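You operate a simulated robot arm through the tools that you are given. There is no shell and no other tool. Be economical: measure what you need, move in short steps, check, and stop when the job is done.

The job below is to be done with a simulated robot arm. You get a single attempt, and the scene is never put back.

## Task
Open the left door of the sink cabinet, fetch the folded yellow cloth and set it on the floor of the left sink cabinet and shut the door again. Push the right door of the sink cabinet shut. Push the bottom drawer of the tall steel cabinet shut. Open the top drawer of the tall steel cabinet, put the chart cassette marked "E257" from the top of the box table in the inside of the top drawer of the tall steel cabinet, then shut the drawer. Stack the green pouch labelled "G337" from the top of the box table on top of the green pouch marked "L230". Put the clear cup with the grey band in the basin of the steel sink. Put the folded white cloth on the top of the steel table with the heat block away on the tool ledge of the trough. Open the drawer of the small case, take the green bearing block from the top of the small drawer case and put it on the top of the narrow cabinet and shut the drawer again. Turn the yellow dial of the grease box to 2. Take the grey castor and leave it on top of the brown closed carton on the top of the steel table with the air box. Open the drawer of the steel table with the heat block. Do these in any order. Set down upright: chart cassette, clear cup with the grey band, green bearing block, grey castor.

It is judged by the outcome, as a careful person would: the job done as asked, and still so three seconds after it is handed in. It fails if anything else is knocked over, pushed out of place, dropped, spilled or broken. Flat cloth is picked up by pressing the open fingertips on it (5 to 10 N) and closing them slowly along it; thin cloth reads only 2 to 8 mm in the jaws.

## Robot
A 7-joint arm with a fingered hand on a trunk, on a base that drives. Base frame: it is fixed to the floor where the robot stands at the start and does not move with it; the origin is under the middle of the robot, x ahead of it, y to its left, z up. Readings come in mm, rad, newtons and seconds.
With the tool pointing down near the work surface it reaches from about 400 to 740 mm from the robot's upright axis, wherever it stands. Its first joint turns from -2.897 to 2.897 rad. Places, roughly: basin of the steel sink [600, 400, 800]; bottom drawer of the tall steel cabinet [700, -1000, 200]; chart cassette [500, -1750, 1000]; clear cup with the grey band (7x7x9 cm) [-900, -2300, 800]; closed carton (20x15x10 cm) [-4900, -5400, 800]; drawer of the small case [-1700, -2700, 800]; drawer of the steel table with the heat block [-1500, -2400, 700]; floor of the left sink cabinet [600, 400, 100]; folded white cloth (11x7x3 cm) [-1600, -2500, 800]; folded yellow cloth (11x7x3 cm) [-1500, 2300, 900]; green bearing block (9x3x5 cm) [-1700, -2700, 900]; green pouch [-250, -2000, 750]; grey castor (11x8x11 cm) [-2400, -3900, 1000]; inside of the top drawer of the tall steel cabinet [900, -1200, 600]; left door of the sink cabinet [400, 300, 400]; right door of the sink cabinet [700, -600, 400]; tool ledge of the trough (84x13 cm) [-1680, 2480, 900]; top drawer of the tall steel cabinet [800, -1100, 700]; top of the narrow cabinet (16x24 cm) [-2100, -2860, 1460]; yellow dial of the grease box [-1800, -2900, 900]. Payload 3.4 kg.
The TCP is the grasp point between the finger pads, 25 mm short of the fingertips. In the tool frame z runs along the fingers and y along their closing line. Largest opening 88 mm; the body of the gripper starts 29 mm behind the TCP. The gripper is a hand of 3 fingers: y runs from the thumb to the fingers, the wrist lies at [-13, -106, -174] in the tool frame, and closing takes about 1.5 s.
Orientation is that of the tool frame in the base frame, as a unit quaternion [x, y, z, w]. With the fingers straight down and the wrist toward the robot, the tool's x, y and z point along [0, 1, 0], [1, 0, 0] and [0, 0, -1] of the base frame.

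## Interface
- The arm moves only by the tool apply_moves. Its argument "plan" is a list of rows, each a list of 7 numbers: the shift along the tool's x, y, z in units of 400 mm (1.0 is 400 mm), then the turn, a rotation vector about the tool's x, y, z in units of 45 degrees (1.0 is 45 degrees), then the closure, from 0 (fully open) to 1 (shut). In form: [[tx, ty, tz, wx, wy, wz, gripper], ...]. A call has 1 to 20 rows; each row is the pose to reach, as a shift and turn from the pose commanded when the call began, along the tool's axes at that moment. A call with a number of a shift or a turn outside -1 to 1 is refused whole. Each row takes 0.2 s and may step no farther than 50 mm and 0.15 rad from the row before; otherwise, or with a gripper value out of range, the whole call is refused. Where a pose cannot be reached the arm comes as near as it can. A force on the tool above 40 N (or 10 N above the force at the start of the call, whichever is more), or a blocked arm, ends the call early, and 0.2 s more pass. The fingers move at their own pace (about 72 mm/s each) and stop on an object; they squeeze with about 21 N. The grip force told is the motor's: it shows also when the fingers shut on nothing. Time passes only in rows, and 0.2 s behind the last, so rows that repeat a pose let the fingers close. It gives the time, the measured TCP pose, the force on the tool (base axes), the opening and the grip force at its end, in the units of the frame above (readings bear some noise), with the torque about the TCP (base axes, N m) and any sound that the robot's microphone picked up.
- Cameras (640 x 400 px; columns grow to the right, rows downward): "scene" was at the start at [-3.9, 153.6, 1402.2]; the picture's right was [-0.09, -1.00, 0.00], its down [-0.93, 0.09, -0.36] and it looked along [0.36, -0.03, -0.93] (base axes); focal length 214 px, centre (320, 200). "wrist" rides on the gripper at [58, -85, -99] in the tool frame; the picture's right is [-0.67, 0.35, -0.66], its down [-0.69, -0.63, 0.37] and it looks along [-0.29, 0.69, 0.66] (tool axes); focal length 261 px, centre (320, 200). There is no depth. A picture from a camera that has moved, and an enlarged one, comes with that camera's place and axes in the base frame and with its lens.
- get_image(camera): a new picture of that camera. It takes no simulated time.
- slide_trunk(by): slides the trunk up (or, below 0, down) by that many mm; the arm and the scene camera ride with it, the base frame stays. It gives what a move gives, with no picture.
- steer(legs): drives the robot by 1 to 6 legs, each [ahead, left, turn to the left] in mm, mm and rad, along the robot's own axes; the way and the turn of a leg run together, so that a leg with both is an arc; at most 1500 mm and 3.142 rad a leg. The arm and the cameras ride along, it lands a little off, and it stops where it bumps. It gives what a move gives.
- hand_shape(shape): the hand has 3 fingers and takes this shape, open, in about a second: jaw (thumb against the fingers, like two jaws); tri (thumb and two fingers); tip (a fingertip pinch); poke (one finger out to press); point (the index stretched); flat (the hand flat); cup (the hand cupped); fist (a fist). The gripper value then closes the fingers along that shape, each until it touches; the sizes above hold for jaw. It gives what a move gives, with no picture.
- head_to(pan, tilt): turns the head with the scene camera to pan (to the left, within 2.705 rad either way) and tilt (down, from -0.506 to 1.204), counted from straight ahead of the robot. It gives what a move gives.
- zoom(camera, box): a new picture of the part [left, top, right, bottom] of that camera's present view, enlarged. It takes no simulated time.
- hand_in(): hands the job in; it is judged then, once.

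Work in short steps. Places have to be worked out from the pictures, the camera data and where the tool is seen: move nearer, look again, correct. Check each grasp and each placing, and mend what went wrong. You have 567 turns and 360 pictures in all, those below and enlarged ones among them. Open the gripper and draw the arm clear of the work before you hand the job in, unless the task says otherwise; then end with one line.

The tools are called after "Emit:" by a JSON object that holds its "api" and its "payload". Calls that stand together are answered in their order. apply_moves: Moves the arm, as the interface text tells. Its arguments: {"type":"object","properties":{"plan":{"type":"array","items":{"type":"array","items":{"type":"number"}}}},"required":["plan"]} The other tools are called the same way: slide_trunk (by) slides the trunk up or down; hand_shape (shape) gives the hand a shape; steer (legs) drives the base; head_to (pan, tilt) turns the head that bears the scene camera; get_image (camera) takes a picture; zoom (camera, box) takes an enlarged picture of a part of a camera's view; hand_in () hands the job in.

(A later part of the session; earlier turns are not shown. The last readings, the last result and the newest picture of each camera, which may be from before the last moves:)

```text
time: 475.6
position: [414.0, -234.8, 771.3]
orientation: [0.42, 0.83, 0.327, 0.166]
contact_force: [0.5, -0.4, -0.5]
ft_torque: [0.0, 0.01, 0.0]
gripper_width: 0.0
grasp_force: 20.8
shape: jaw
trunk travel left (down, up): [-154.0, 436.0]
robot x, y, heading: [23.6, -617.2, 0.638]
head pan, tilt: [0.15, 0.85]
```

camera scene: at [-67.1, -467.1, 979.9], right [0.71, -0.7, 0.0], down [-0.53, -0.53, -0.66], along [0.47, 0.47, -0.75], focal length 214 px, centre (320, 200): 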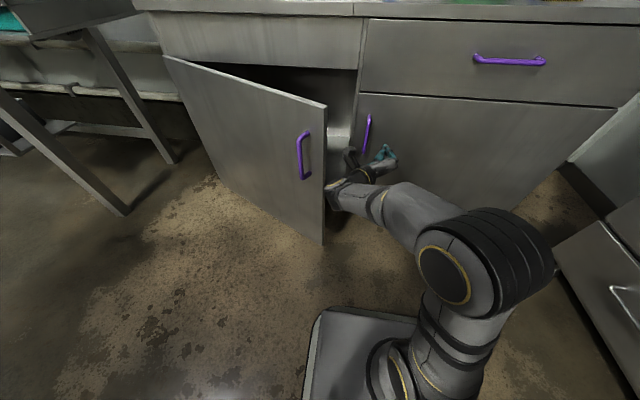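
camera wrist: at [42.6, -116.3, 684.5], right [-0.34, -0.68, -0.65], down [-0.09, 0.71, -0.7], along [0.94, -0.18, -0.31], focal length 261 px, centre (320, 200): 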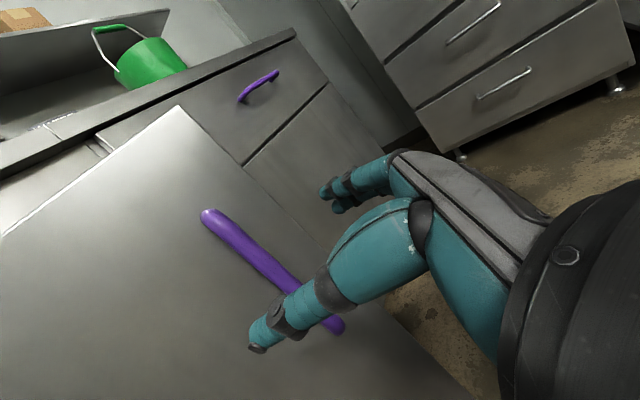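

Emit:
{"api": "apply_moves", "payload": {"plan": [[0, 0, 0, 0.18, 0, 0, 1], [0, 0, 0, 0.36, 0, 0, 1], [0, 0, 0, 0.54, 0, 0, 1], [0, 0, 0, 0.72, 0, 0, 1], [0, 0, 0, 0.9, 0, 0, 1]]}}

Emit:
{"api": "get_image", "payload": {"camera": "scene"}}

```text
time: 476.8
position: [415.7, -235.6, 771.8]
orientation: [0.453, 0.891, 0.019, 0.011]
contact_force: [-0.1, 0.1, 0.7]
ft_torque: [0.0, -0.04, -0.04]
gripper_width: 0.1
grasp_force: 21.0
shape: jaw
out of reach, approached as far as the arm can: row 2
trunk travel left (down, up): [-154.0, 436.0]
robot x, y, heading: [21.9, -612.7, 0.636]
head pan, tilt: [0.15, 0.85]
```

```text
120 pictures are left
camera scene: at [-67.4, -467.9, 1130.0], right [0.71, -0.7, 0.0], down [-0.53, -0.53, -0.66], along [0.47, 0.47, -0.75], focal length 214 px, centre (320, 200)
```

scene: 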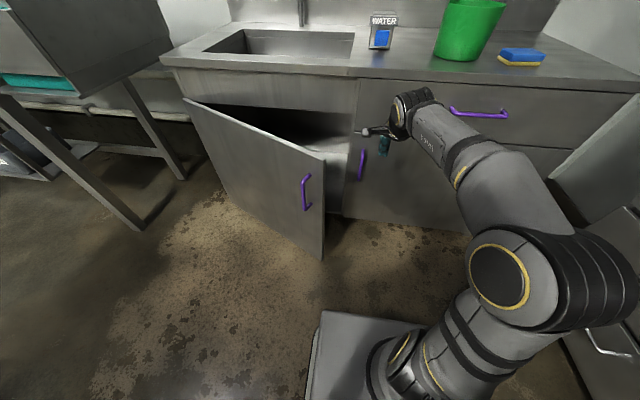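

Hand vertical, right of the door's edge. I lower it behind the door's inner face, then sweep left.

Emit:
{"api": "apply_moves", "payload": {"plan": [[0, 0, 0.1, 0, 0, 0, 1], [0, 0, 0.2, 0, 0, 0, 1], [0.1, 0, 0.2, 0, 0, 0, 1], [0.2, 0, 0.2, 0, 0, 0, 1], [0.3, 0, 0.2, 0, 0, 0, 1], [0.4, 0, 0.2, 0, 0, 0, 1], [0.5, 0, 0.2, 0, 0, 0, 1], [0.6, 0, 0.2, 0, 0, 0, 1], [0.7, 0, 0.2, 0, 0, 0, 1], [0.8, 0, 0.2, 0, 0, 0, 1], [0.9, 0, 0.2, 0, 0, 0, 1], [1, 0, 0.2, 0, 0, 0, 1]]}}

Emit:
{"api": "get_image", "payload": {"camera": "scene"}}

```text
time: 479.4
position: [205.5, 42.8, 685.3]
orientation: [0.452, 0.892, 0.02, 0.011]
contact_force: [-1.2, 0.0, 0.2]
ft_torque: [0.0, -0.02, 0.01]
gripper_width: 0.0
grasp_force: 21.2
shape: jaw
out of reach, approached as far as the arm can: row 11, 12
trunk travel left (down, up): [-154.0, 436.0]
robot x, y, heading: [20.1, -612.2, 0.639]
head pan, tilt: [0.15, 0.85]
```

```text
119 pictures are left
camera scene: at [-67.1, -467.0, 1129.9], right [0.71, -0.7, 0.0], down [-0.53, -0.53, -0.66], along [0.47, 0.47, -0.75], focal length 214 px, centre (320, 200)
```

scene: 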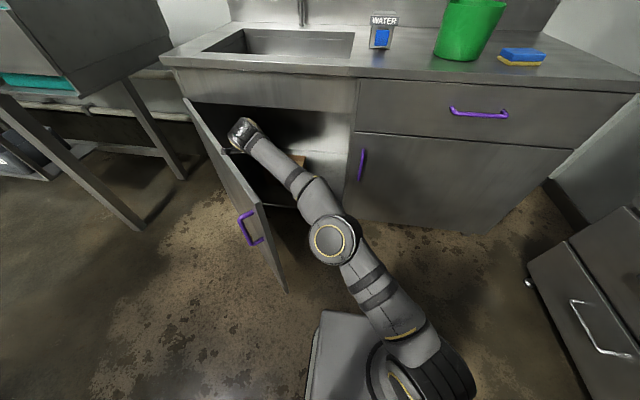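

Pushing works. I continue pulling it open: back and left.

Emit:
{"api": "apply_moves", "payload": {"plan": [[0.02, -0.09, 0, 0, 0, 0, 1], [0.05, -0.18, 0, 0, 0, 0, 1], [0.1, -0.27, 0, 0, 0, 0, 1], [0.17, -0.34, 0, 0, 0, 0, 1], [0.25, -0.38, 0, 0, 0, 0, 1], [0.33, -0.42, 0, 0, 0, 0, 1]]}}

Emit:
{"api": "get_image", "payload": {"camera": "scene"}}

```text
time: 480.8
position: [3.1, 28.7, 676.6]
orientation: [0.453, 0.891, 0.02, 0.011]
contact_force: [0.6, -0.2, -1.0]
ft_torque: [0.03, -0.01, 0.0]
gripper_width: 0.0
grasp_force: 20.9
shape: jaw
out of reach, approached as far as the arm can: row 5, 6
trunk travel left (down, up): [-154.0, 436.0]
robot x, y, heading: [18.3, -613.2, 0.64]
head pan, tilt: [0.15, 0.85]
```

```text
118 pictures are left
camera scene: at [-66.8, -467.0, 1130.0], right [0.71, -0.7, 0.0], down [-0.53, -0.53, -0.66], along [0.47, 0.47, -0.75], focal length 214 px, centre (320, 200)
```

scene: 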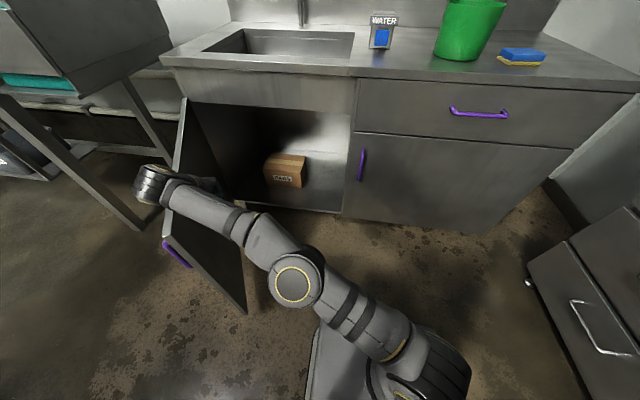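

Door ~60° open (a carton stands inside on the right). I drive left 150 mm to push it wider.

Emit:
{"api": "steer", "payload": {"legs": [[0, 150, 0]]}}

Emit:
{"api": "get_image", "payload": {"camera": "scene"}}

```text
time: 482.2
position: [-84.7, 149.3, 677.9]
orientation: [0.452, 0.892, 0.02, 0.01]
contact_force: [0.1, 0.6, 0.1]
ft_torque: [-0.03, 0.0, -0.01]
gripper_width: 0.1
grasp_force: 20.9
shape: jaw
trunk travel left (down, up): [-154.0, 436.0]
robot x, y, heading: [-71.1, -494.9, 0.635]
head pan, tilt: [0.15, 0.85]
```

```text
117 pictures are left
camera scene: at [-156.1, -346.3, 1129.9], right [0.71, -0.71, 0.0], down [-0.53, -0.53, -0.66], along [0.47, 0.47, -0.75], focal length 214 px, centre (320, 200)
```

scene: 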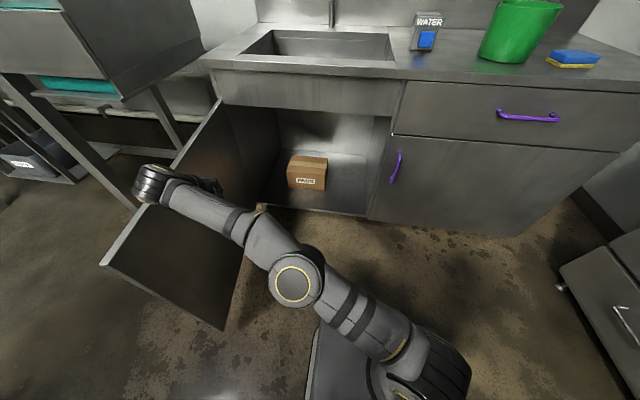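

The door stands about 90° open. I raise the arm and bring it back to the front.

Emit:
{"api": "slide_trunk", "payload": {"by": 330}}

Emit:
{"api": "apply_moves", "payload": {"plan": [[-0.1, 0.03, 0, 0, 0, 0, 0.5], [-0.2, 0.06, 0, 0, 0, 0, 0], [-0.3, 0.1, 0, 0, 0, 0, 0], [-0.4, 0.14, 0, 0, 0, 0, 0], [-0.5, 0.18, 0, 0, 0, 0, 0], [-0.6, 0.22, 0, 0, 0, 0, 0], [-0.7, 0.26, 0, 0, 0, 0, 0], [-0.8, 0.3, 0, 0, 0, 0, 0], [-0.9, 0.33, 0, 0, 0, 0, 0], [-1, 0.35, 0, 0, 0, 0, 0]]}}

Emit:
{"api": "get_image", "payload": {"camera": "scene"}}

```text
time: 485.4
position: [-85.3, 149.7, 1006.5]
orientation: [0.453, 0.891, 0.021, 0.01]
contact_force: [-0.1, -0.6, 0.0]
ft_torque: [0.0, 0.01, -0.03]
gripper_width: 0.0
grasp_force: 20.9
shape: jaw
trunk travel left (down, up): [-484.0, 106.0]
robot x, y, heading: [-70.5, -494.6, 0.634]
head pan, tilt: [0.15, 0.85]
```

```text
time: 487.6
position: [266.1, -91.1, 1011.1]
orientation: [0.452, 0.892, 0.021, 0.011]
contact_force: [0.1, -0.2, 0.6]
ft_torque: [0.01, -0.02, -0.01]
gripper_width: 87.4
grasp_force: 0.0
shape: jaw
trunk travel left (down, up): [-484.0, 106.0]
robot x, y, heading: [-65.3, -491.7, 0.637]
head pan, tilt: [0.15, 0.85]
```

```text
116 pictures are left
camera scene: at [-155.9, -346.5, 1460.0], right [0.71, -0.71, 0.0], down [-0.53, -0.53, -0.66], along [0.47, 0.47, -0.75], focal length 214 px, centre (320, 200)
```

scene: 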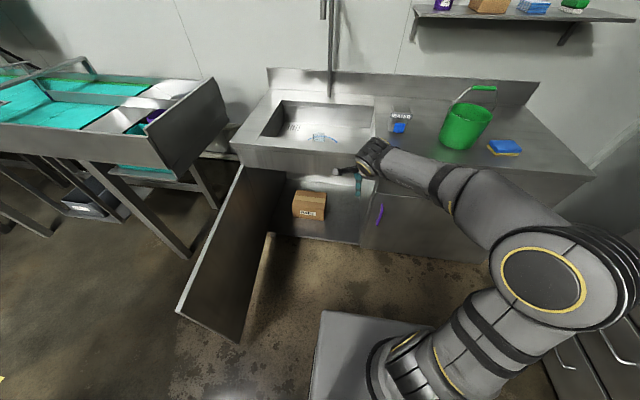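

Now for the white cloth. I turn toward the wall side and drive sideways along to the heat-block table.

Emit:
{"api": "steer", "payload": {"legs": [[0, 0, -1.573], [55, -1200, 0], [0, -1190, 0]]}}

Emit:
{"api": "head_to", "payload": {"pan": 0, "tilt": 0.75}}

Emit:
{"api": "get_image", "payload": {"camera": "scene"}}

```text
time: 503.3
position: [-1570.3, -2334.7, 1012.7]
orientation: [0.95, 0.31, 0.006, 0.021]
contact_force: [0.8, 0.5, 0.9]
ft_torque: [0.02, 0.01, 0.01]
gripper_width: 87.8
grasp_force: 0.0
shape: jaw
trunk travel left (down, up): [-484.0, 106.0]
robot x, y, heading: [-1970.8, -1999.4, -0.934]
head pan, tilt: [0.15, 0.85]
```

```text
time: 504.0
position: [-1571.4, -2335.1, 1012.1]
orientation: [0.95, 0.31, 0.007, 0.021]
contact_force: [-0.1, 0.0, 0.4]
ft_torque: [0.0, -0.03, 0.02]
gripper_width: 87.6
grasp_force: 0.1
shape: jaw
trunk travel left (down, up): [-484.0, 106.0]
robot x, y, heading: [-1975.9, -1999.6, -0.932]
head pan, tilt: [0.0, 0.75]
```

```text
115 pictures are left
camera scene: at [-1831.9, -1923.1, 1467.9], right [-0.8, -0.6, 0.0], down [-0.41, 0.55, -0.73], along [0.44, -0.59, -0.68], focal length 214 px, centre (320, 200)
```

scene: 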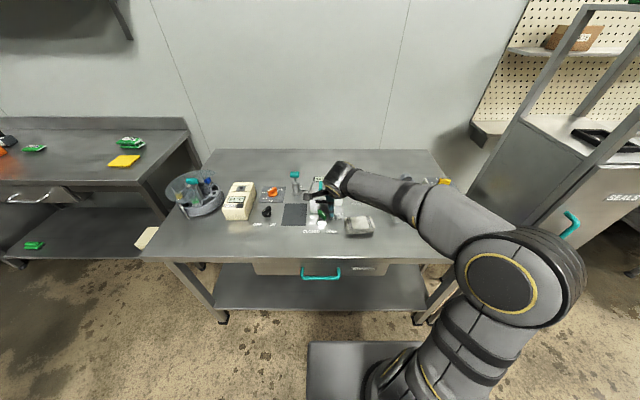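

The cloth is at about (-1632,-2455), top z≈825. I move above it and descend to z≈920.

Emit:
{"api": "apply_moves", "payload": {"plan": [[-0.075, 0.038, 0.05, 0, 0, 0, 0], [-0.15, 0.076, 0.1, 0, 0, 0, 0], [-0.225, 0.114, 0.16, 0, 0, 0, 0], [-0.3, 0.1525, 0.23, 0, 0, 0, 0]]}}

Emit:
{"api": "get_image", "payload": {"camera": "wrist"}}

Emit:
{"api": "zoom", "payload": {"camera": "scene", "box": [300, 180, 420, 270]}}

```text
time: 505.0
position: [-1629.0, -2459.8, 923.8]
orientation: [0.95, 0.31, 0.007, 0.021]
contact_force: [0.3, 0.2, -0.5]
ft_torque: [-0.02, -0.03, -0.02]
gripper_width: 88.0
grasp_force: 0.1
shape: jaw
trunk travel left (down, up): [-484.0, 106.0]
robot x, y, heading: [-1973.8, -1999.1, -0.929]
head pan, tilt: [0.0, 0.75]
```

```text
114 pictures are left
camera wrist: at [-1633.4, -2353.1, 1017.9], right [-0.35, -0.65, 0.67], down [-0.91, 0.09, -0.39], along [0.2, -0.75, -0.63], focal length 261 px, centre (320, 200)
```

wrist: 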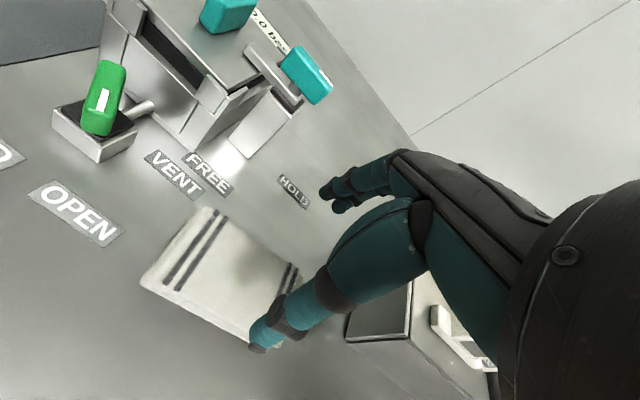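

```text
4.44 times, centred on (360, 225) of scene
camera zoom: at [-1831.9, -1923.4, 1468.0], right [-0.8, -0.6, 0.0], down [-0.41, 0.55, -0.73], along [0.44, -0.59, -0.68], focal length 953 px, centre (142, 89)
```

zoom: 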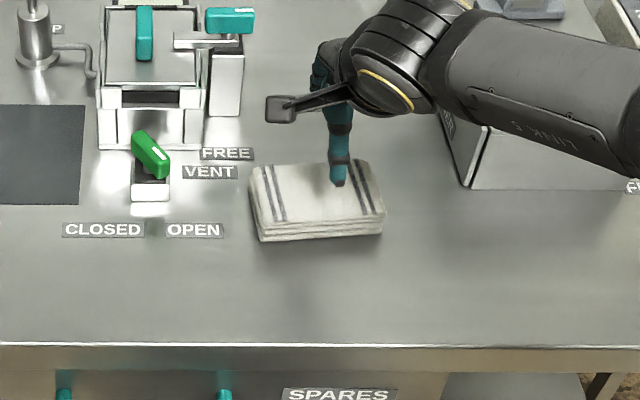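

Cloth measured 110×70, centre (-1619,-2454). I descend with the fingers either side of its 7 cm width.

Emit:
{"api": "apply_moves", "payload": {"plan": [[0.029, 0, 0.08, 0, 0, 0, 0], [0.029, 0, 0.16, 0, 0, 0, 0], [0.029, 0, 0.21, 0, 0, 0, 0], [0.029, 0, 0.235, 0, 0, 0, 0]]}}

Emit:
{"api": "get_image", "payload": {"camera": "wrist"}}

```text
time: 506.0
position: [-1617.3, -2453.8, 830.2]
orientation: [0.951, 0.31, 0.007, 0.022]
contact_force: [0.5, -0.5, -0.2]
ft_torque: [0.02, -0.04, 0.0]
gripper_width: 87.7
grasp_force: 0.0
shape: jaw
trunk travel left (down, up): [-484.0, 106.0]
robot x, y, heading: [-1972.5, -1999.5, -0.93]
head pan, tilt: [0.0, 0.75]
```

```text
112 pictures are left
camera wrist: at [-1621.7, -2348.2, 924.7], right [-0.35, -0.65, 0.67], down [-0.91, 0.09, -0.39], along [0.2, -0.75, -0.63], focal length 261 px, centre (320, 200)
```

wrist: 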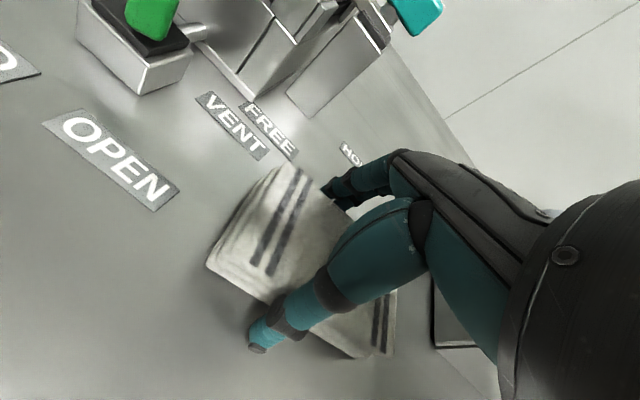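

Fingers straddle the cloth. I lower 4 mm more and close slowly.

Emit:
{"api": "apply_moves", "payload": {"plan": [[0, 0, 0.01, 0, 0, 0, 0], [0, 0, 0.01, 0, 0, 0, 0.15], [0, 0, 0.01, 0, 0, 0, 0.3], [0, 0, 0.01, 0, 0, 0, 0.45], [0, 0, 0.01, 0, 0, 0, 0.6], [0, 0, 0.01, 0, 0, 0, 0.8], [0, 0, 0.01, 0, 0, 0, 1], [0, 0, 0.01, 0, 0, 0, 1]]}}

Emit:
{"api": "get_image", "payload": {"camera": "wrist"}}

```text
time: 507.8
position: [-1618.3, -2456.3, 825.5]
orientation: [0.951, 0.309, 0.007, 0.023]
contact_force: [-0.3, 0.3, 11.3]
ft_torque: [0.4, 0.28, -0.01]
gripper_width: 57.9
grasp_force: 21.1
shape: jaw
trunk travel left (down, up): [-484.0, 106.0]
robot x, y, heading: [-1973.1, -1998.2, -0.931]
head pan, tilt: [0.0, 0.75]
```

```text
111 pictures are left
camera wrist: at [-1622.7, -2348.4, 921.7], right [-0.35, -0.65, 0.67], down [-0.91, 0.09, -0.4], along [0.2, -0.75, -0.63], focal length 261 px, centre (320, 200)
```

wrist: 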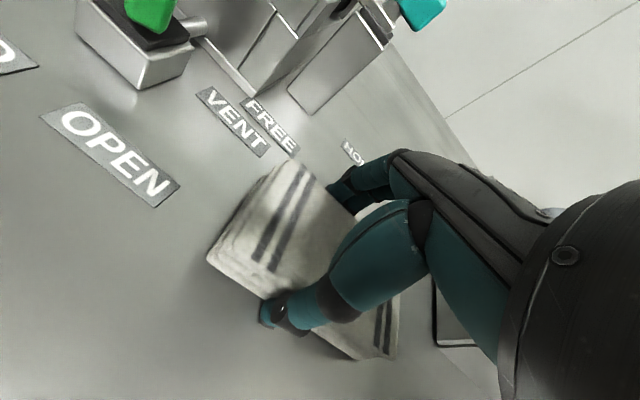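

Gripped as a block (58 mm). I lift and check.

Emit:
{"api": "apply_moves", "payload": {"plan": [[0, 0, -0.04, 0, 0, 0, 1], [0, 0, -0.1, 0, 0, 0, 1], [0, 0, -0.2, 0, 0, 0, 1], [0, 0, -0.3, 0, 0, 0, 1], [0, 0, -0.42, 0, 0, 0, 1]]}}

Emit:
{"api": "get_image", "payload": {"camera": "wrist"}}

```text
time: 509.0
position: [-1620.1, -2447.7, 993.3]
orientation: [0.95, 0.311, 0.008, 0.021]
contact_force: [0.3, -0.8, 0.0]
ft_torque: [0.01, 0.01, 0.0]
gripper_width: 57.8
grasp_force: 21.5
shape: jaw
trunk travel left (down, up): [-484.0, 106.0]
robot x, y, heading: [-1971.5, -2003.2, -0.935]
head pan, tilt: [0.0, 0.75]
```

```text
110 pictures are left
camera wrist: at [-1626.2, -2341.2, 1088.9], right [-0.35, -0.65, 0.67], down [-0.91, 0.09, -0.39], along [0.2, -0.75, -0.63], focal length 261 px, centre (320, 200)
```

wrist: 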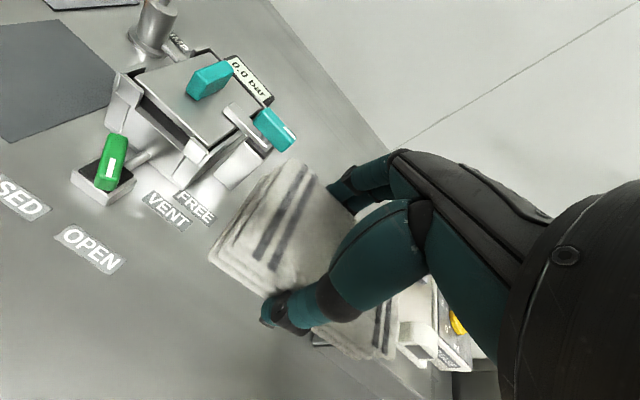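

The white cloth is held. I look behind me for a route to the trough.

Emit:
{"api": "head_to", "payload": {"pan": 2.4, "tilt": 0.45}}

Emit:
{"api": "get_image", "payload": {"camera": "scene"}}

```text
time: 511.2
position: [-1620.8, -2448.8, 992.3]
orientation: [0.951, 0.31, 0.007, 0.021]
contact_force: [-0.2, 0.2, -0.8]
ft_torque: [-0.05, -0.01, 0.0]
gripper_width: 57.7
grasp_force: 21.1
shape: jaw
trunk travel left (down, up): [-484.0, 106.0]
robot x, y, heading: [-1970.9, -2001.6, -0.931]
head pan, tilt: [2.4, 0.45]
```

```text
109 pictures are left
camera scene: at [-1871.6, -1765.2, 1494.4], right [0.99, -0.1, 0.0], down [-0.05, -0.43, -0.9], along [0.09, 0.9, -0.44], focal length 214 px, centre (320, 200)
```

scene: 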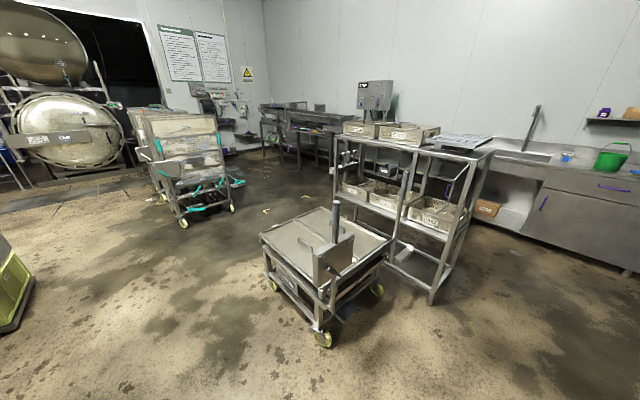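

Clear route: around the trolley, at a≈-2750, then across to the trough. I back off, turn, and drive.

Emit:
{"api": "steer", "payload": {"legs": [[-220, 0, 0], [0, 0, 1.571], [0, 1400, 0], [600, 700, 0]]}}

Emit:
{"api": "head_to", "payload": {"pan": 0.3, "tilt": 0.4}}

Emit:
{"api": "get_image", "payload": {"camera": "scene"}}

```text
time: 527.6
position: [-2374.4, 549.4, 992.2]
orientation: [0.464, 0.886, 0.02, 0.011]
contact_force: [0.2, -0.9, 0.1]
ft_torque: [0.01, 0.02, 0.01]
gripper_width: 57.8
grasp_force: 21.2
shape: jaw
trunk travel left (down, up): [-484.0, 106.0]
robot x, y, heading: [-2830.2, 209.8, 0.612]
head pan, tilt: [2.4, 0.45]
```

```text
time: 529.6
position: [-2373.5, 547.9, 991.4]
orientation: [0.464, 0.885, 0.02, 0.011]
contact_force: [0.3, -0.7, -0.2]
ft_torque: [0.02, 0.02, 0.0]
gripper_width: 58.0
grasp_force: 21.4
shape: jaw
trunk travel left (down, up): [-484.0, 106.0]
robot x, y, heading: [-2831.5, 210.4, 0.611]
head pan, tilt: [0.3, 0.4]
```

```text
108 pictures are left
camera scene: at [-2913.8, 377.1, 1499.1], right [0.79, -0.61, 0.0], down [-0.24, -0.31, -0.92], along [0.56, 0.73, -0.39], focal length 214 px, centre (320, 200)
```

scene: 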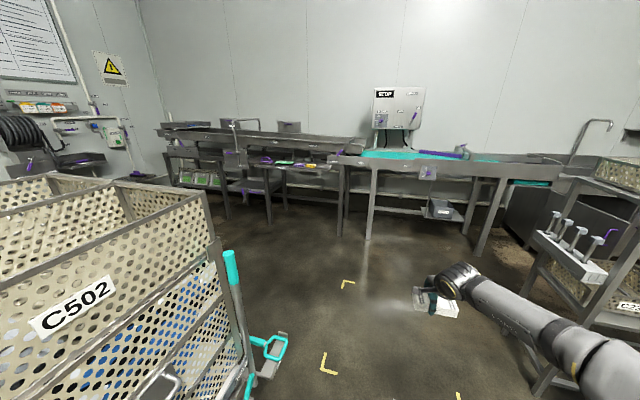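

I zoom on the trough's ledge.

Emit:
{"api": "zoom", "payload": {"camera": "scene", "box": [220, 130, 400, 240]}}

```text
3.56 times, centred on (310, 185) of scene
camera zoom: at [-2913.8, 377.1, 1499.1], right [0.79, -0.61, 0.0], down [-0.24, -0.31, -0.92], along [0.56, 0.73, -0.39], focal length 763 px, centre (356, 253)
```

zoom: 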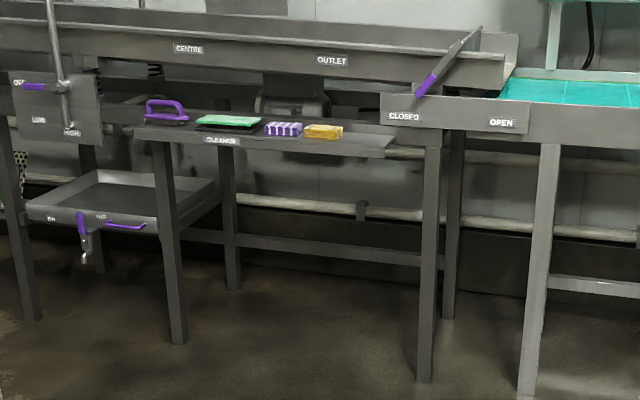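

The yellow cloth sits near the ledge's right end with free space to its right. I drive closer.

Emit:
{"api": "steer", "payload": {"legs": [[900, 500, 0.02], [550, 290, 0]]}}

Emit:
{"api": "head_to", "payload": {"pan": 0.1, "tilt": 0.6}}

Emit:
{"api": "get_image", "payload": {"camera": "scene"}}

```text
time: 533.6
position: [-2035.6, 1307.1, 993.3]
orientation: [0.457, 0.889, 0.02, 0.01]
contact_force: [0.2, 0.4, -1.3]
ft_torque: [0.03, -0.02, -0.02]
gripper_width: 57.9
grasp_force: 21.3
shape: jaw
trunk travel left (down, up): [-484.0, 106.0]
robot x, y, heading: [-2485.5, 962.7, 0.628]
head pan, tilt: [0.3, 0.4]
stopped in leg 1: the robot was blocked; the commanded pose is now the measured one
```

```text
time: 534.4
position: [-2033.5, 1308.5, 993.3]
orientation: [0.456, 0.89, 0.02, 0.011]
contact_force: [-0.1, -0.2, -0.1]
ft_torque: [0.0, 0.02, 0.02]
gripper_width: 58.0
grasp_force: 21.0
shape: jaw
trunk travel left (down, up): [-484.0, 106.0]
robot x, y, heading: [-2487.1, 957.9, 0.627]
head pan, tilt: [0.099, 0.6]
```

```text
106 pictures are left
camera scene: at [-2560.6, 1111.9, 1480.9], right [0.67, -0.75, 0.0], down [-0.42, -0.38, -0.83], along [0.62, 0.55, -0.56], focal length 214 px, centre (320, 200)
```

scene: 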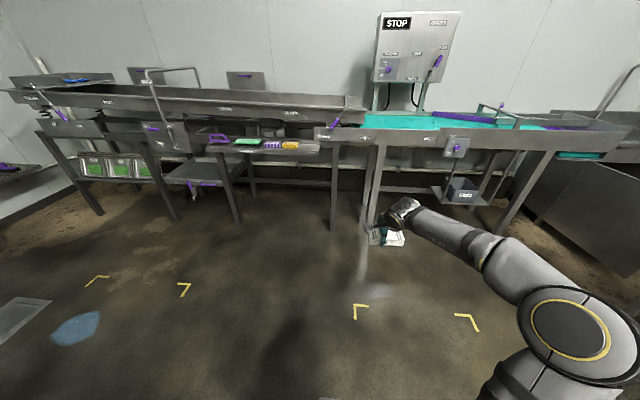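

I bumped into something on the left (probably the cart's handle). I move away to the right and forward, then check behind.

Emit:
{"api": "steer", "payload": {"legs": [[60, -60, 0], [700, 0, 0]]}}

Emit:
{"api": "head_to", "payload": {"pan": 2.3, "tilt": 0.5}}

Emit:
{"api": "get_image", "payload": {"camera": "scene"}}

```text
time: 538.9
position: [-1375.8, 1712.9, 992.9]
orientation: [0.457, 0.889, 0.02, 0.011]
contact_force: [0.0, 0.7, -0.2]
ft_torque: [0.01, -0.01, 0.0]
gripper_width: 58.1
grasp_force: 20.8
shape: jaw
trunk travel left (down, up): [-484.0, 106.0]
robot x, y, heading: [-1830.1, 1363.7, 0.626]
head pan, tilt: [0.099, 0.6]
```

```text
time: 541.0
position: [-1377.4, 1713.7, 993.1]
orientation: [0.457, 0.889, 0.021, 0.01]
contact_force: [0.2, -0.7, -0.5]
ft_torque: [0.02, 0.02, -0.01]
gripper_width: 57.9
grasp_force: 21.4
shape: jaw
trunk travel left (down, up): [-484.0, 106.0]
robot x, y, heading: [-1823.8, 1363.1, 0.632]
head pan, tilt: [2.3, 0.499]
```

```text
105 pictures are left
camera scene: at [-2057.9, 1477.6, 1489.9], right [0.21, 0.98, 0.0], down [0.47, -0.1, -0.88], along [-0.86, 0.19, -0.48], focal length 214 px, centre (320, 200)
```

scene: 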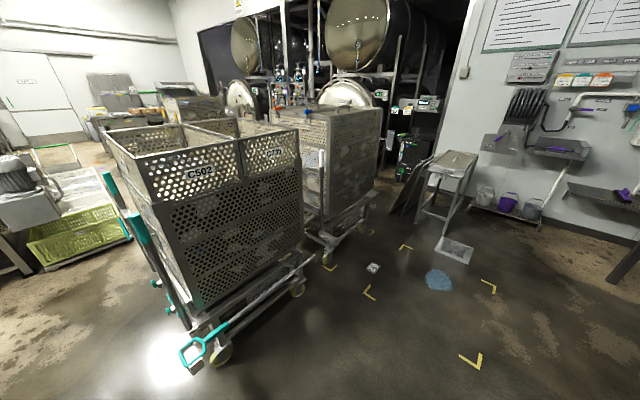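

The cart looks undisturbed. Now I look at the ledge ahead.

Emit:
{"api": "steer", "payload": {"legs": [[50, 420, 0]]}}

Emit:
{"api": "head_to", "payload": {"pan": 0.1, "tilt": 0.6}}

Emit:
{"api": "get_image", "payload": {"camera": "scene"}}

```text
time: 543.6
position: [-1581.9, 2083.8, 993.0]
orientation: [0.456, 0.89, 0.021, 0.011]
contact_force: [0.2, 0.0, 0.1]
ft_torque: [-0.01, 0.03, 0.0]
gripper_width: 57.8
grasp_force: 21.6
shape: jaw
trunk travel left (down, up): [-484.0, 106.0]
robot x, y, heading: [-2034.5, 1735.5, 0.628]
head pan, tilt: [2.3, 0.499]
```

```text
time: 545.7
position: [-1583.4, 2082.5, 992.8]
orientation: [0.455, 0.89, 0.021, 0.011]
contact_force: [0.2, -0.2, -1.2]
ft_torque: [0.02, 0.0, 0.0]
gripper_width: 57.9
grasp_force: 20.8
shape: jaw
trunk travel left (down, up): [-484.0, 106.0]
robot x, y, heading: [-2032.7, 1732.6, 0.63]
head pan, tilt: [0.099, 0.6]
```

```text
104 pictures are left
camera scene: at [-2109.3, 1886.1, 1480.8], right [0.67, -0.74, 0.0], down [-0.42, -0.38, -0.83], along [0.61, 0.55, -0.56], focal length 214 px, centre (320, 200)
```

scene: 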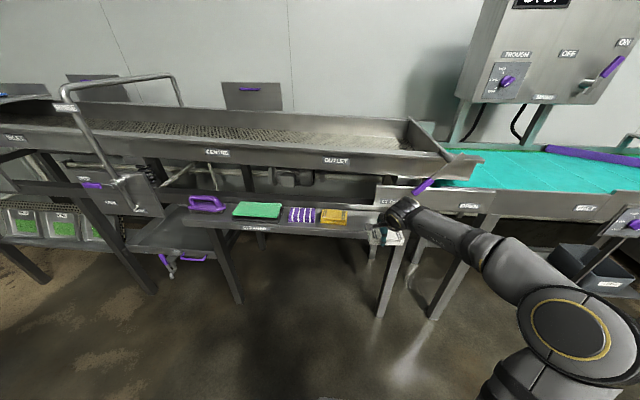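

I zoom on the ledge near the yellow cloth.

Emit:
{"api": "zoom", "payload": {"camera": "scene", "box": [270, 180, 430, 270]}}

Emit:
{"api": "get_image", "payload": {"camera": "wrist"}}

```text
4.00 times, centred on (350, 225) of scene
camera zoom: at [-2109.3, 1886.1, 1480.8], right [0.67, -0.74, 0.0], down [-0.42, -0.38, -0.83], along [0.61, 0.55, -0.56], focal length 858 px, centre (200, 100)
```

zoom: 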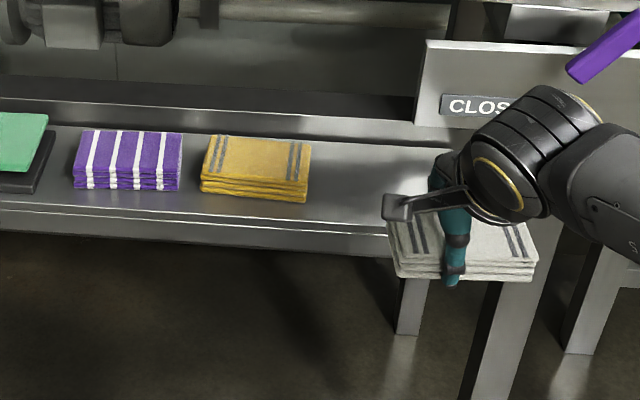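

```text
102 pictures are left
camera wrist: at [-1688.9, 2077.5, 1088.3], right [0.65, -0.36, 0.67], down [-0.1, -0.91, -0.39], along [0.75, 0.19, -0.63], focal length 261 px, centre (320, 200)
```

wrist: 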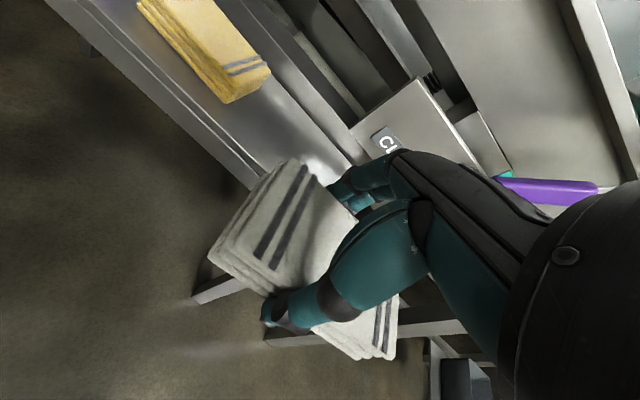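

Free ledge between b≈2576 and 2722, z≈897, front edge a≈57. I drive forward 170 mm to bring the cloth over it.

Emit:
{"api": "steer", "payload": {"legs": [[168, 20, 0]]}}

Emit:
{"api": "zoom", "payload": {"camera": "scene", "box": [270, 160, 430, 270]}}

Emit:
{"api": "get_image", "payload": {"camera": "wrist"}}

```text
time: 547.1
position: [-1462.0, 2196.0, 992.8]
orientation: [0.456, 0.89, 0.021, 0.011]
contact_force: [0.2, -0.3, -0.9]
ft_torque: [0.01, 0.01, -0.03]
gripper_width: 57.8
grasp_force: 20.9
shape: jaw
trunk travel left (down, up): [-484.0, 106.0]
robot x, y, heading: [-1911.3, 1846.3, 0.634]
head pan, tilt: [0.099, 0.6]
```

```text
3.64 times, centred on (350, 215) of scene
camera zoom: at [-1986.9, 1999.6, 1480.8], right [0.67, -0.74, 0.0], down [-0.42, -0.38, -0.82], along [0.61, 0.55, -0.57], focal length 780 px, centre (211, 146)
```

zoom: 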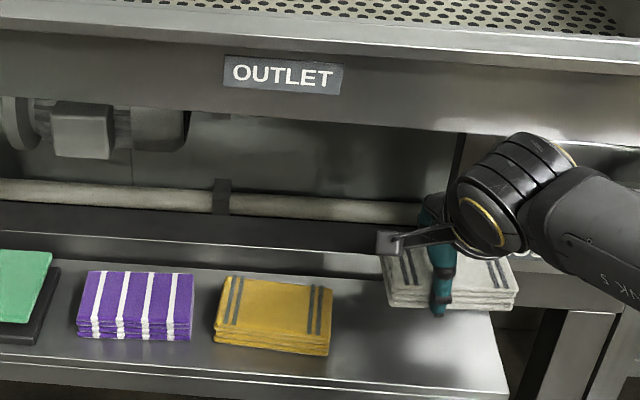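

```text
100 pictures are left
camera wrist: at [-1566.6, 2191.1, 1088.1], right [0.65, -0.36, 0.67], down [-0.1, -0.91, -0.39], along [0.75, 0.19, -0.63], focal length 261 px, centre (320, 200)
```

wrist: 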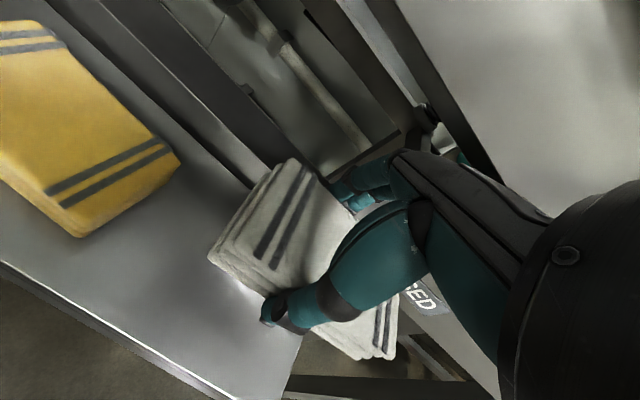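

The cloth is over the free part. I shift 8 mm left and lower until contact.

Emit:
{"api": "apply_moves", "payload": {"plan": [[0.02, 0, 0.05, 0, 0, 0, 1], [0.02, 0, 0.1, 0, 0, 0, 1], [0.02, 0, 0.14, 0, 0, 0, 1]]}}

Emit:
{"api": "apply_moves", "payload": {"plan": [[0, 0, 0.01, 0, 0, 0, 1], [0, 0, 0.02, 0, 0, 0, 1], [0, 0, 0.03, 0, 0, 0, 1], [0, 0, 0.04, 0, 0, 0, 1]]}}

Emit:
{"api": "get_image", "payload": {"camera": "wrist"}}

```text
time: 547.9
position: [-1464.3, 2204.6, 936.3]
orientation: [0.456, 0.89, 0.02, 0.012]
contact_force: [-0.3, -0.3, -0.8]
ft_torque: [0.02, 0.0, -0.01]
gripper_width: 57.7
grasp_force: 21.1
shape: jaw
trunk travel left (down, up): [-484.0, 106.0]
robot x, y, heading: [-1911.9, 1847.9, 0.628]
head pan, tilt: [0.099, 0.6]
```

```text
time: 548.9
position: [-1464.8, 2205.7, 926.7]
orientation: [0.455, 0.89, 0.025, 0.011]
contact_force: [1.9, 1.8, 36.6]
ft_torque: [-0.85, 1.27, -0.01]
gripper_width: 57.0
grasp_force: 20.9
shape: jaw
trunk travel left (down, up): [-484.0, 106.0]
robot x, y, heading: [-1916.5, 1845.9, 0.632]
head pan, tilt: [0.099, 0.6]
```

```text
99 pictures are left
camera wrist: at [-1570.7, 2199.4, 1021.3], right [0.64, -0.36, 0.67], down [-0.09, -0.91, -0.4], along [0.76, 0.2, -0.62], focal length 261 px, centre (320, 200)
```

wrist: 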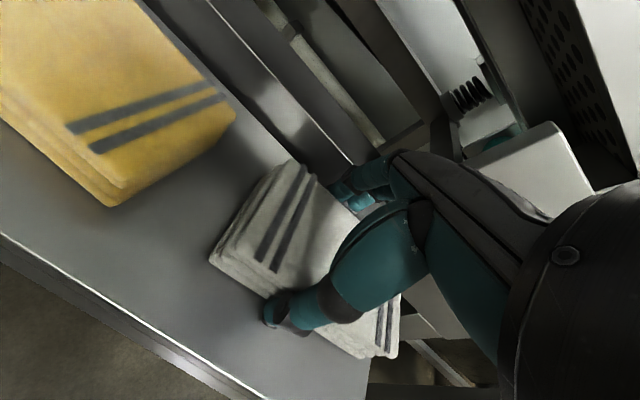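

The cloth rests on the ledge. I open and lift.

Emit:
{"api": "apply_moves", "payload": {"plan": [[0, 0, -0.01, 0, 0, 0, 0.8], [0, 0, -0.01, 0, 0, 0, 0.4], [0, 0, -0.01, 0, 0, 0, 0.2], [0, 0, -0.01, 0, 0, 0, 0.1], [0, 0, -0.01, 0, 0, 0, 0.1], [0, 0, -0.08, 0, 0, 0, 0.1], [0, 0, -0.18, 0, 0, 0, 0.1], [0, 0, -0.25, 0, 0, 0, 0]]}}

Emit:
{"api": "get_image", "payload": {"camera": "wrist"}}

Emit:
{"api": "zoom", "payload": {"camera": "scene", "box": [270, 160, 430, 270]}}

```text
time: 550.7
position: [-1466.4, 2203.8, 1018.5]
orientation: [0.455, 0.89, 0.021, 0.01]
contact_force: [-0.7, 0.1, -0.5]
ft_torque: [0.0, 0.01, 0.03]
gripper_width: 87.6
grasp_force: 0.2
shape: jaw
trunk travel left (down, up): [-484.0, 106.0]
robot x, y, heading: [-1913.0, 1850.0, 0.632]
head pan, tilt: [0.099, 0.6]
```

```text
98 pictures are left
camera wrist: at [-1572.4, 2198.0, 1114.7], right [0.65, -0.36, 0.67], down [-0.1, -0.91, -0.39], along [0.75, 0.19, -0.63], focal length 261 px, centre (320, 200)
```

wrist: 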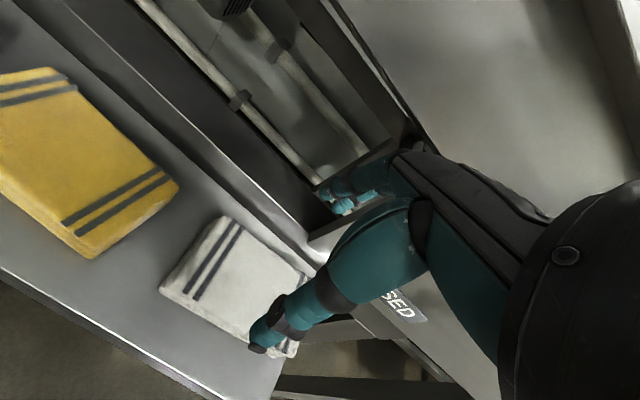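

```text
3.64 times, centred on (350, 215) of scene
camera zoom: at [-1987.4, 1999.2, 1480.7], right [0.67, -0.74, 0.0], down [-0.42, -0.38, -0.83], along [0.61, 0.55, -0.56], focal length 780 px, centre (211, 146)
```

zoom: 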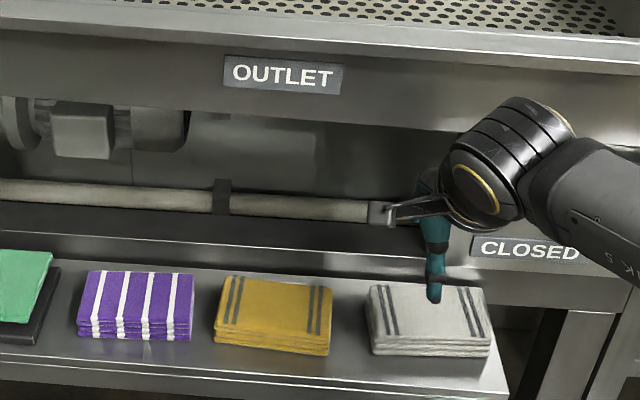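

White cloth is placed on the tool ledge. Now I move over the yellow cloth.

Emit:
{"api": "apply_moves", "payload": {"plan": [[0.11, -0.006, 0, 0, 0, 0, 0], [0.22, -0.012, 0, 0, 0, 0, 0], [0.325, -0.0175, 0, 0, 0, 0, 0]]}}

Emit:
{"api": "get_image", "payload": {"camera": "wrist"}}

Emit:
{"api": "zoom", "payload": {"camera": "scene", "box": [270, 160, 430, 270]}}

```text
time: 551.5
position: [-1547.5, 2304.1, 1020.4]
orientation: [0.456, 0.89, 0.02, 0.01]
contact_force: [0.4, -0.1, 0.9]
ft_torque: [0.0, 0.0, -0.01]
gripper_width: 87.5
grasp_force: 0.1
shape: jaw
trunk travel left (down, up): [-484.0, 106.0]
robot x, y, heading: [-1913.1, 1847.2, 0.632]
head pan, tilt: [0.099, 0.6]
```

```text
96 pictures are left
camera wrist: at [-1653.6, 2298.5, 1114.1], right [0.65, -0.36, 0.67], down [-0.1, -0.91, -0.39], along [0.75, 0.19, -0.63], focal length 261 px, centre (320, 200)
```

wrist: 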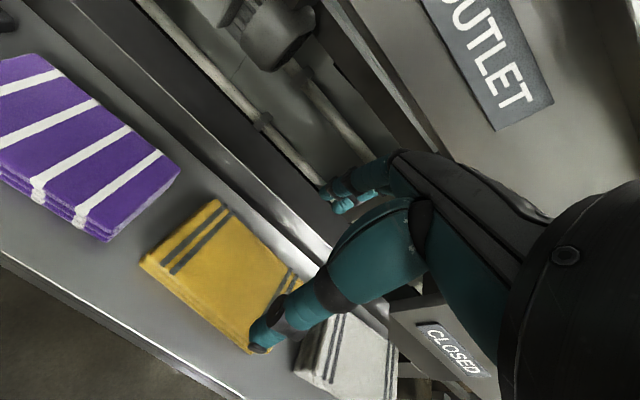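

```text
3.64 times, centred on (350, 215) of scene
camera zoom: at [-1987.4, 1999.5, 1480.8], right [0.67, -0.74, 0.0], down [-0.42, -0.38, -0.83], along [0.61, 0.55, -0.56], focal length 780 px, centre (211, 146)
```

zoom: 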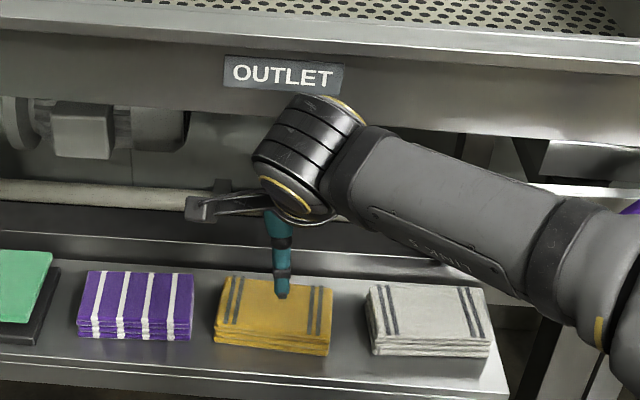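

Yellow cloth centre is 11 mm further left. I align and descend to z≈929.

Emit:
{"api": "apply_moves", "payload": {"plan": [[0.0275, 0, 0.08, 0, 0, 0, 0], [0.0275, 0, 0.16, 0, 0, 0, 0], [0.0275, 0, 0.21, 0, 0, 0, 0], [0.0275, 0, 0.227, 0, 0, 0, 0]]}}

Emit:
{"api": "get_image", "payload": {"camera": "wrist"}}

```text
time: 552.5
position: [-1550.1, 2314.7, 929.4]
orientation: [0.455, 0.89, 0.02, 0.01]
contact_force: [-0.1, 0.9, 0.2]
ft_torque: [0.0, 0.01, 0.01]
gripper_width: 87.8
grasp_force: 0.1
shape: jaw
trunk travel left (down, up): [-484.0, 106.0]
robot x, y, heading: [-1910.4, 1848.8, 0.628]
head pan, tilt: [0.099, 0.6]
```

```text
94 pictures are left
camera wrist: at [-1657.2, 2309.0, 1024.8], right [0.65, -0.36, 0.67], down [-0.1, -0.91, -0.4], along [0.75, 0.19, -0.63], focal length 261 px, centre (320, 200)
```

wrist: 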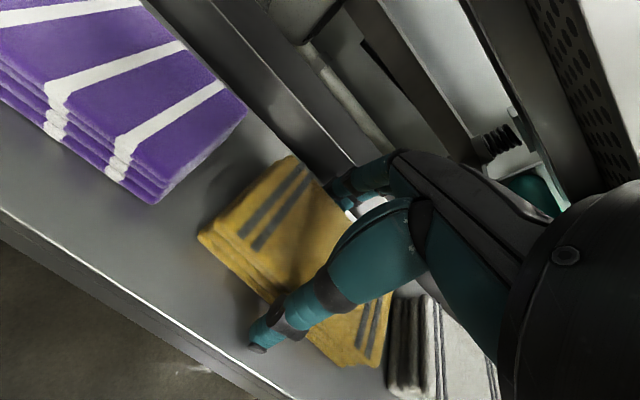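

The fingers straddle it. I close slowly and lift.

Emit:
{"api": "apply_moves", "payload": {"plan": [[0, 0, 0, 0, 0, 0, 0.15], [0, 0, 0, 0, 0, 0, 0.3], [0, 0, 0, 0, 0, 0, 0.45], [0, 0, 0, 0, 0, 0, 0.6], [0, 0, 0, 0, 0, 0, 0.8], [0, 0, 0, 0, 0, 0, 1], [0, 0, 0, 0, 0, 0, 1]]}}

Emit:
{"api": "apply_moves", "payload": {"plan": [[0, 0, -0.04, 0, 0, 0, 1], [0, 0, -0.1, 0, 0, 0, 1], [0, 0, -0.2, 0, 0, 0, 1], [0, 0, -0.26, 0, 0, 0, 1]]}}

Emit:
{"api": "get_image", "payload": {"camera": "wrist"}}

```text
time: 554.1
position: [-1551.7, 2314.4, 929.4]
orientation: [0.456, 0.89, 0.02, 0.01]
contact_force: [0.4, 0.5, 0.5]
ft_torque: [-0.01, -0.01, -0.04]
gripper_width: 59.3
grasp_force: 20.9
shape: jaw
trunk travel left (down, up): [-484.0, 106.0]
robot x, y, heading: [-1910.4, 1847.2, 0.633]
head pan, tilt: [0.099, 0.6]
```

```text
time: 555.1
position: [-1555.3, 2311.2, 1034.4]
orientation: [0.455, 0.89, 0.02, 0.01]
contact_force: [0.3, 0.8, -0.2]
ft_torque: [0.0, 0.0, -0.02]
gripper_width: 58.9
grasp_force: 21.1
shape: jaw
trunk travel left (down, up): [-484.0, 106.0]
robot x, y, heading: [-1912.3, 1844.8, 0.63]
head pan, tilt: [0.099, 0.6]
```

```text
93 pictures are left
camera wrist: at [-1661.4, 2306.4, 1129.7], right [0.65, -0.36, 0.67], down [-0.1, -0.91, -0.39], along [0.75, 0.19, -0.63], focal length 261 px, centre (320, 200)
```

wrist: 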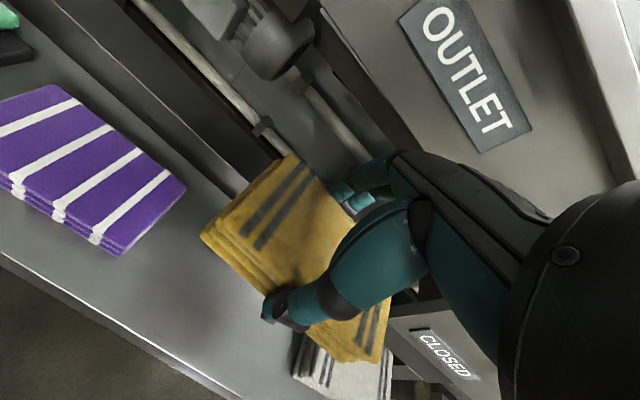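

Yellow cloth held. I return by the long clear route around the rack and trolley to reach the sink from its right side.

Emit:
{"api": "steer", "payload": {"legs": [[-250, -300, 0], [-650, -570, 0], [-1400, -50, 0], [0, -1400, 0], [0, -590, 0]]}}

Emit:
{"api": "head_to", "payload": {"pan": 0, "tilt": 0.5}}

Emit:
{"api": "get_image", "payload": {"camera": "scene"}}

```text
time: 577.8
position: [-1612.3, -1366.8, 1033.6]
orientation: [0.44, 0.898, 0.02, 0.01]
contact_force: [0.1, -0.4, -0.1]
ft_torque: [-0.06, 0.01, -0.01]
gripper_width: 59.1
grasp_force: 21.3
shape: jaw
trunk travel left (down, up): [-484.0, 106.0]
robot x, y, heading: [-1952.9, -1844.8, 0.67]
head pan, tilt: [0.099, 0.6]
```

```text
time: 578.5
position: [-1611.7, -1365.6, 1034.9]
orientation: [0.439, 0.898, 0.02, 0.01]
contact_force: [0.0, -0.4, -1.0]
ft_torque: [-0.01, 0.01, -0.01]
gripper_width: 59.2
grasp_force: 21.2
shape: jaw
trunk travel left (down, up): [-484.0, 106.0]
robot x, y, heading: [-1950.9, -1842.3, 0.662]
head pan, tilt: [0.0, 0.499]
```

```text
92 pictures are left
camera scene: at [-2023.2, -1699.3, 1489.9], right [0.62, -0.78, 0.0], down [-0.38, -0.3, -0.88], along [0.69, 0.54, -0.48], focal length 214 px, centre (320, 200)
```

scene: 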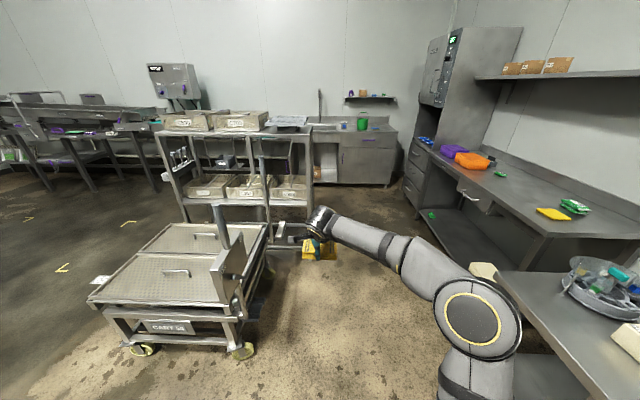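

I centre the hand, then drive on to the sink.

Emit:
{"api": "apply_moves", "payload": {"plan": [[-0.1, 0, 0, 0, 0, 0, 1], [-0.2, 0, 0, 0, 0, 0, 1], [-0.3, 0, 0, 0, 0, 0, 1], [-0.4, 0, 0, 0, 0, 0, 1]]}}

Emit:
{"api": "steer", "payload": {"legs": [[1300, -100, -0.03], [950, 0, 0]]}}

Emit:
{"api": "head_to", "payload": {"pan": 0.2, "tilt": 0.8}}

Emit:
{"api": "get_image", "payload": {"camera": "scene"}}

```text
time: 579.5
position: [-1512.1, -1489.9, 1034.2]
orientation: [0.439, 0.898, 0.021, 0.011]
contact_force: [0.0, -0.5, -0.5]
ft_torque: [0.01, -0.01, 0.0]
gripper_width: 59.5
grasp_force: 20.9
shape: jaw
trunk travel left (down, up): [-484.0, 106.0]
robot x, y, heading: [-1953.4, -1840.3, 0.667]
head pan, tilt: [0.0, 0.499]
```

```text
time: 590.6
position: [340.8, -229.2, 1033.8]
orientation: [0.448, 0.894, 0.021, 0.01]
contact_force: [-0.3, -0.4, -1.4]
ft_torque: [0.03, 0.0, 0.0]
gripper_width: 59.2
grasp_force: 21.0
shape: jaw
trunk travel left (down, up): [-484.0, 106.0]
robot x, y, heading: [-103.7, -576.7, 0.649]
head pan, tilt: [0.0, 0.499]
```

```text
time: 591.4
position: [342.4, -229.1, 1033.2]
orientation: [0.448, 0.894, 0.02, 0.011]
contact_force: [0.0, 0.1, 0.6]
ft_torque: [-0.01, 0.01, -0.02]
gripper_width: 59.5
grasp_force: 21.3
shape: jaw
trunk travel left (down, up): [-484.0, 106.0]
robot x, y, heading: [-101.1, -574.5, 0.647]
head pan, tilt: [0.201, 0.799]
```

```text
91 pictures are left
camera scene: at [-192.1, -423.8, 1464.0], right [0.75, -0.66, 0.0], down [-0.47, -0.54, -0.7], along [0.46, 0.52, -0.72], focal length 214 px, centre (320, 200)
```

scene: 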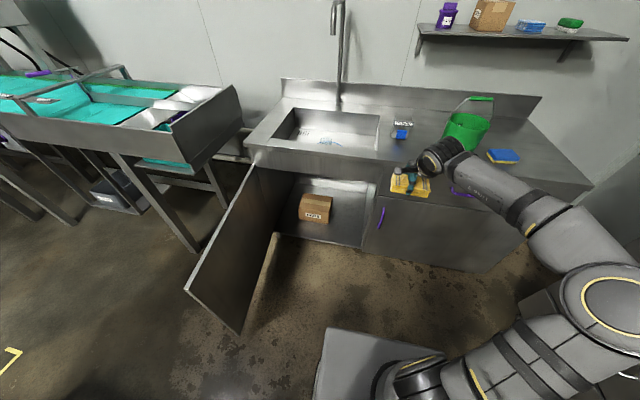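

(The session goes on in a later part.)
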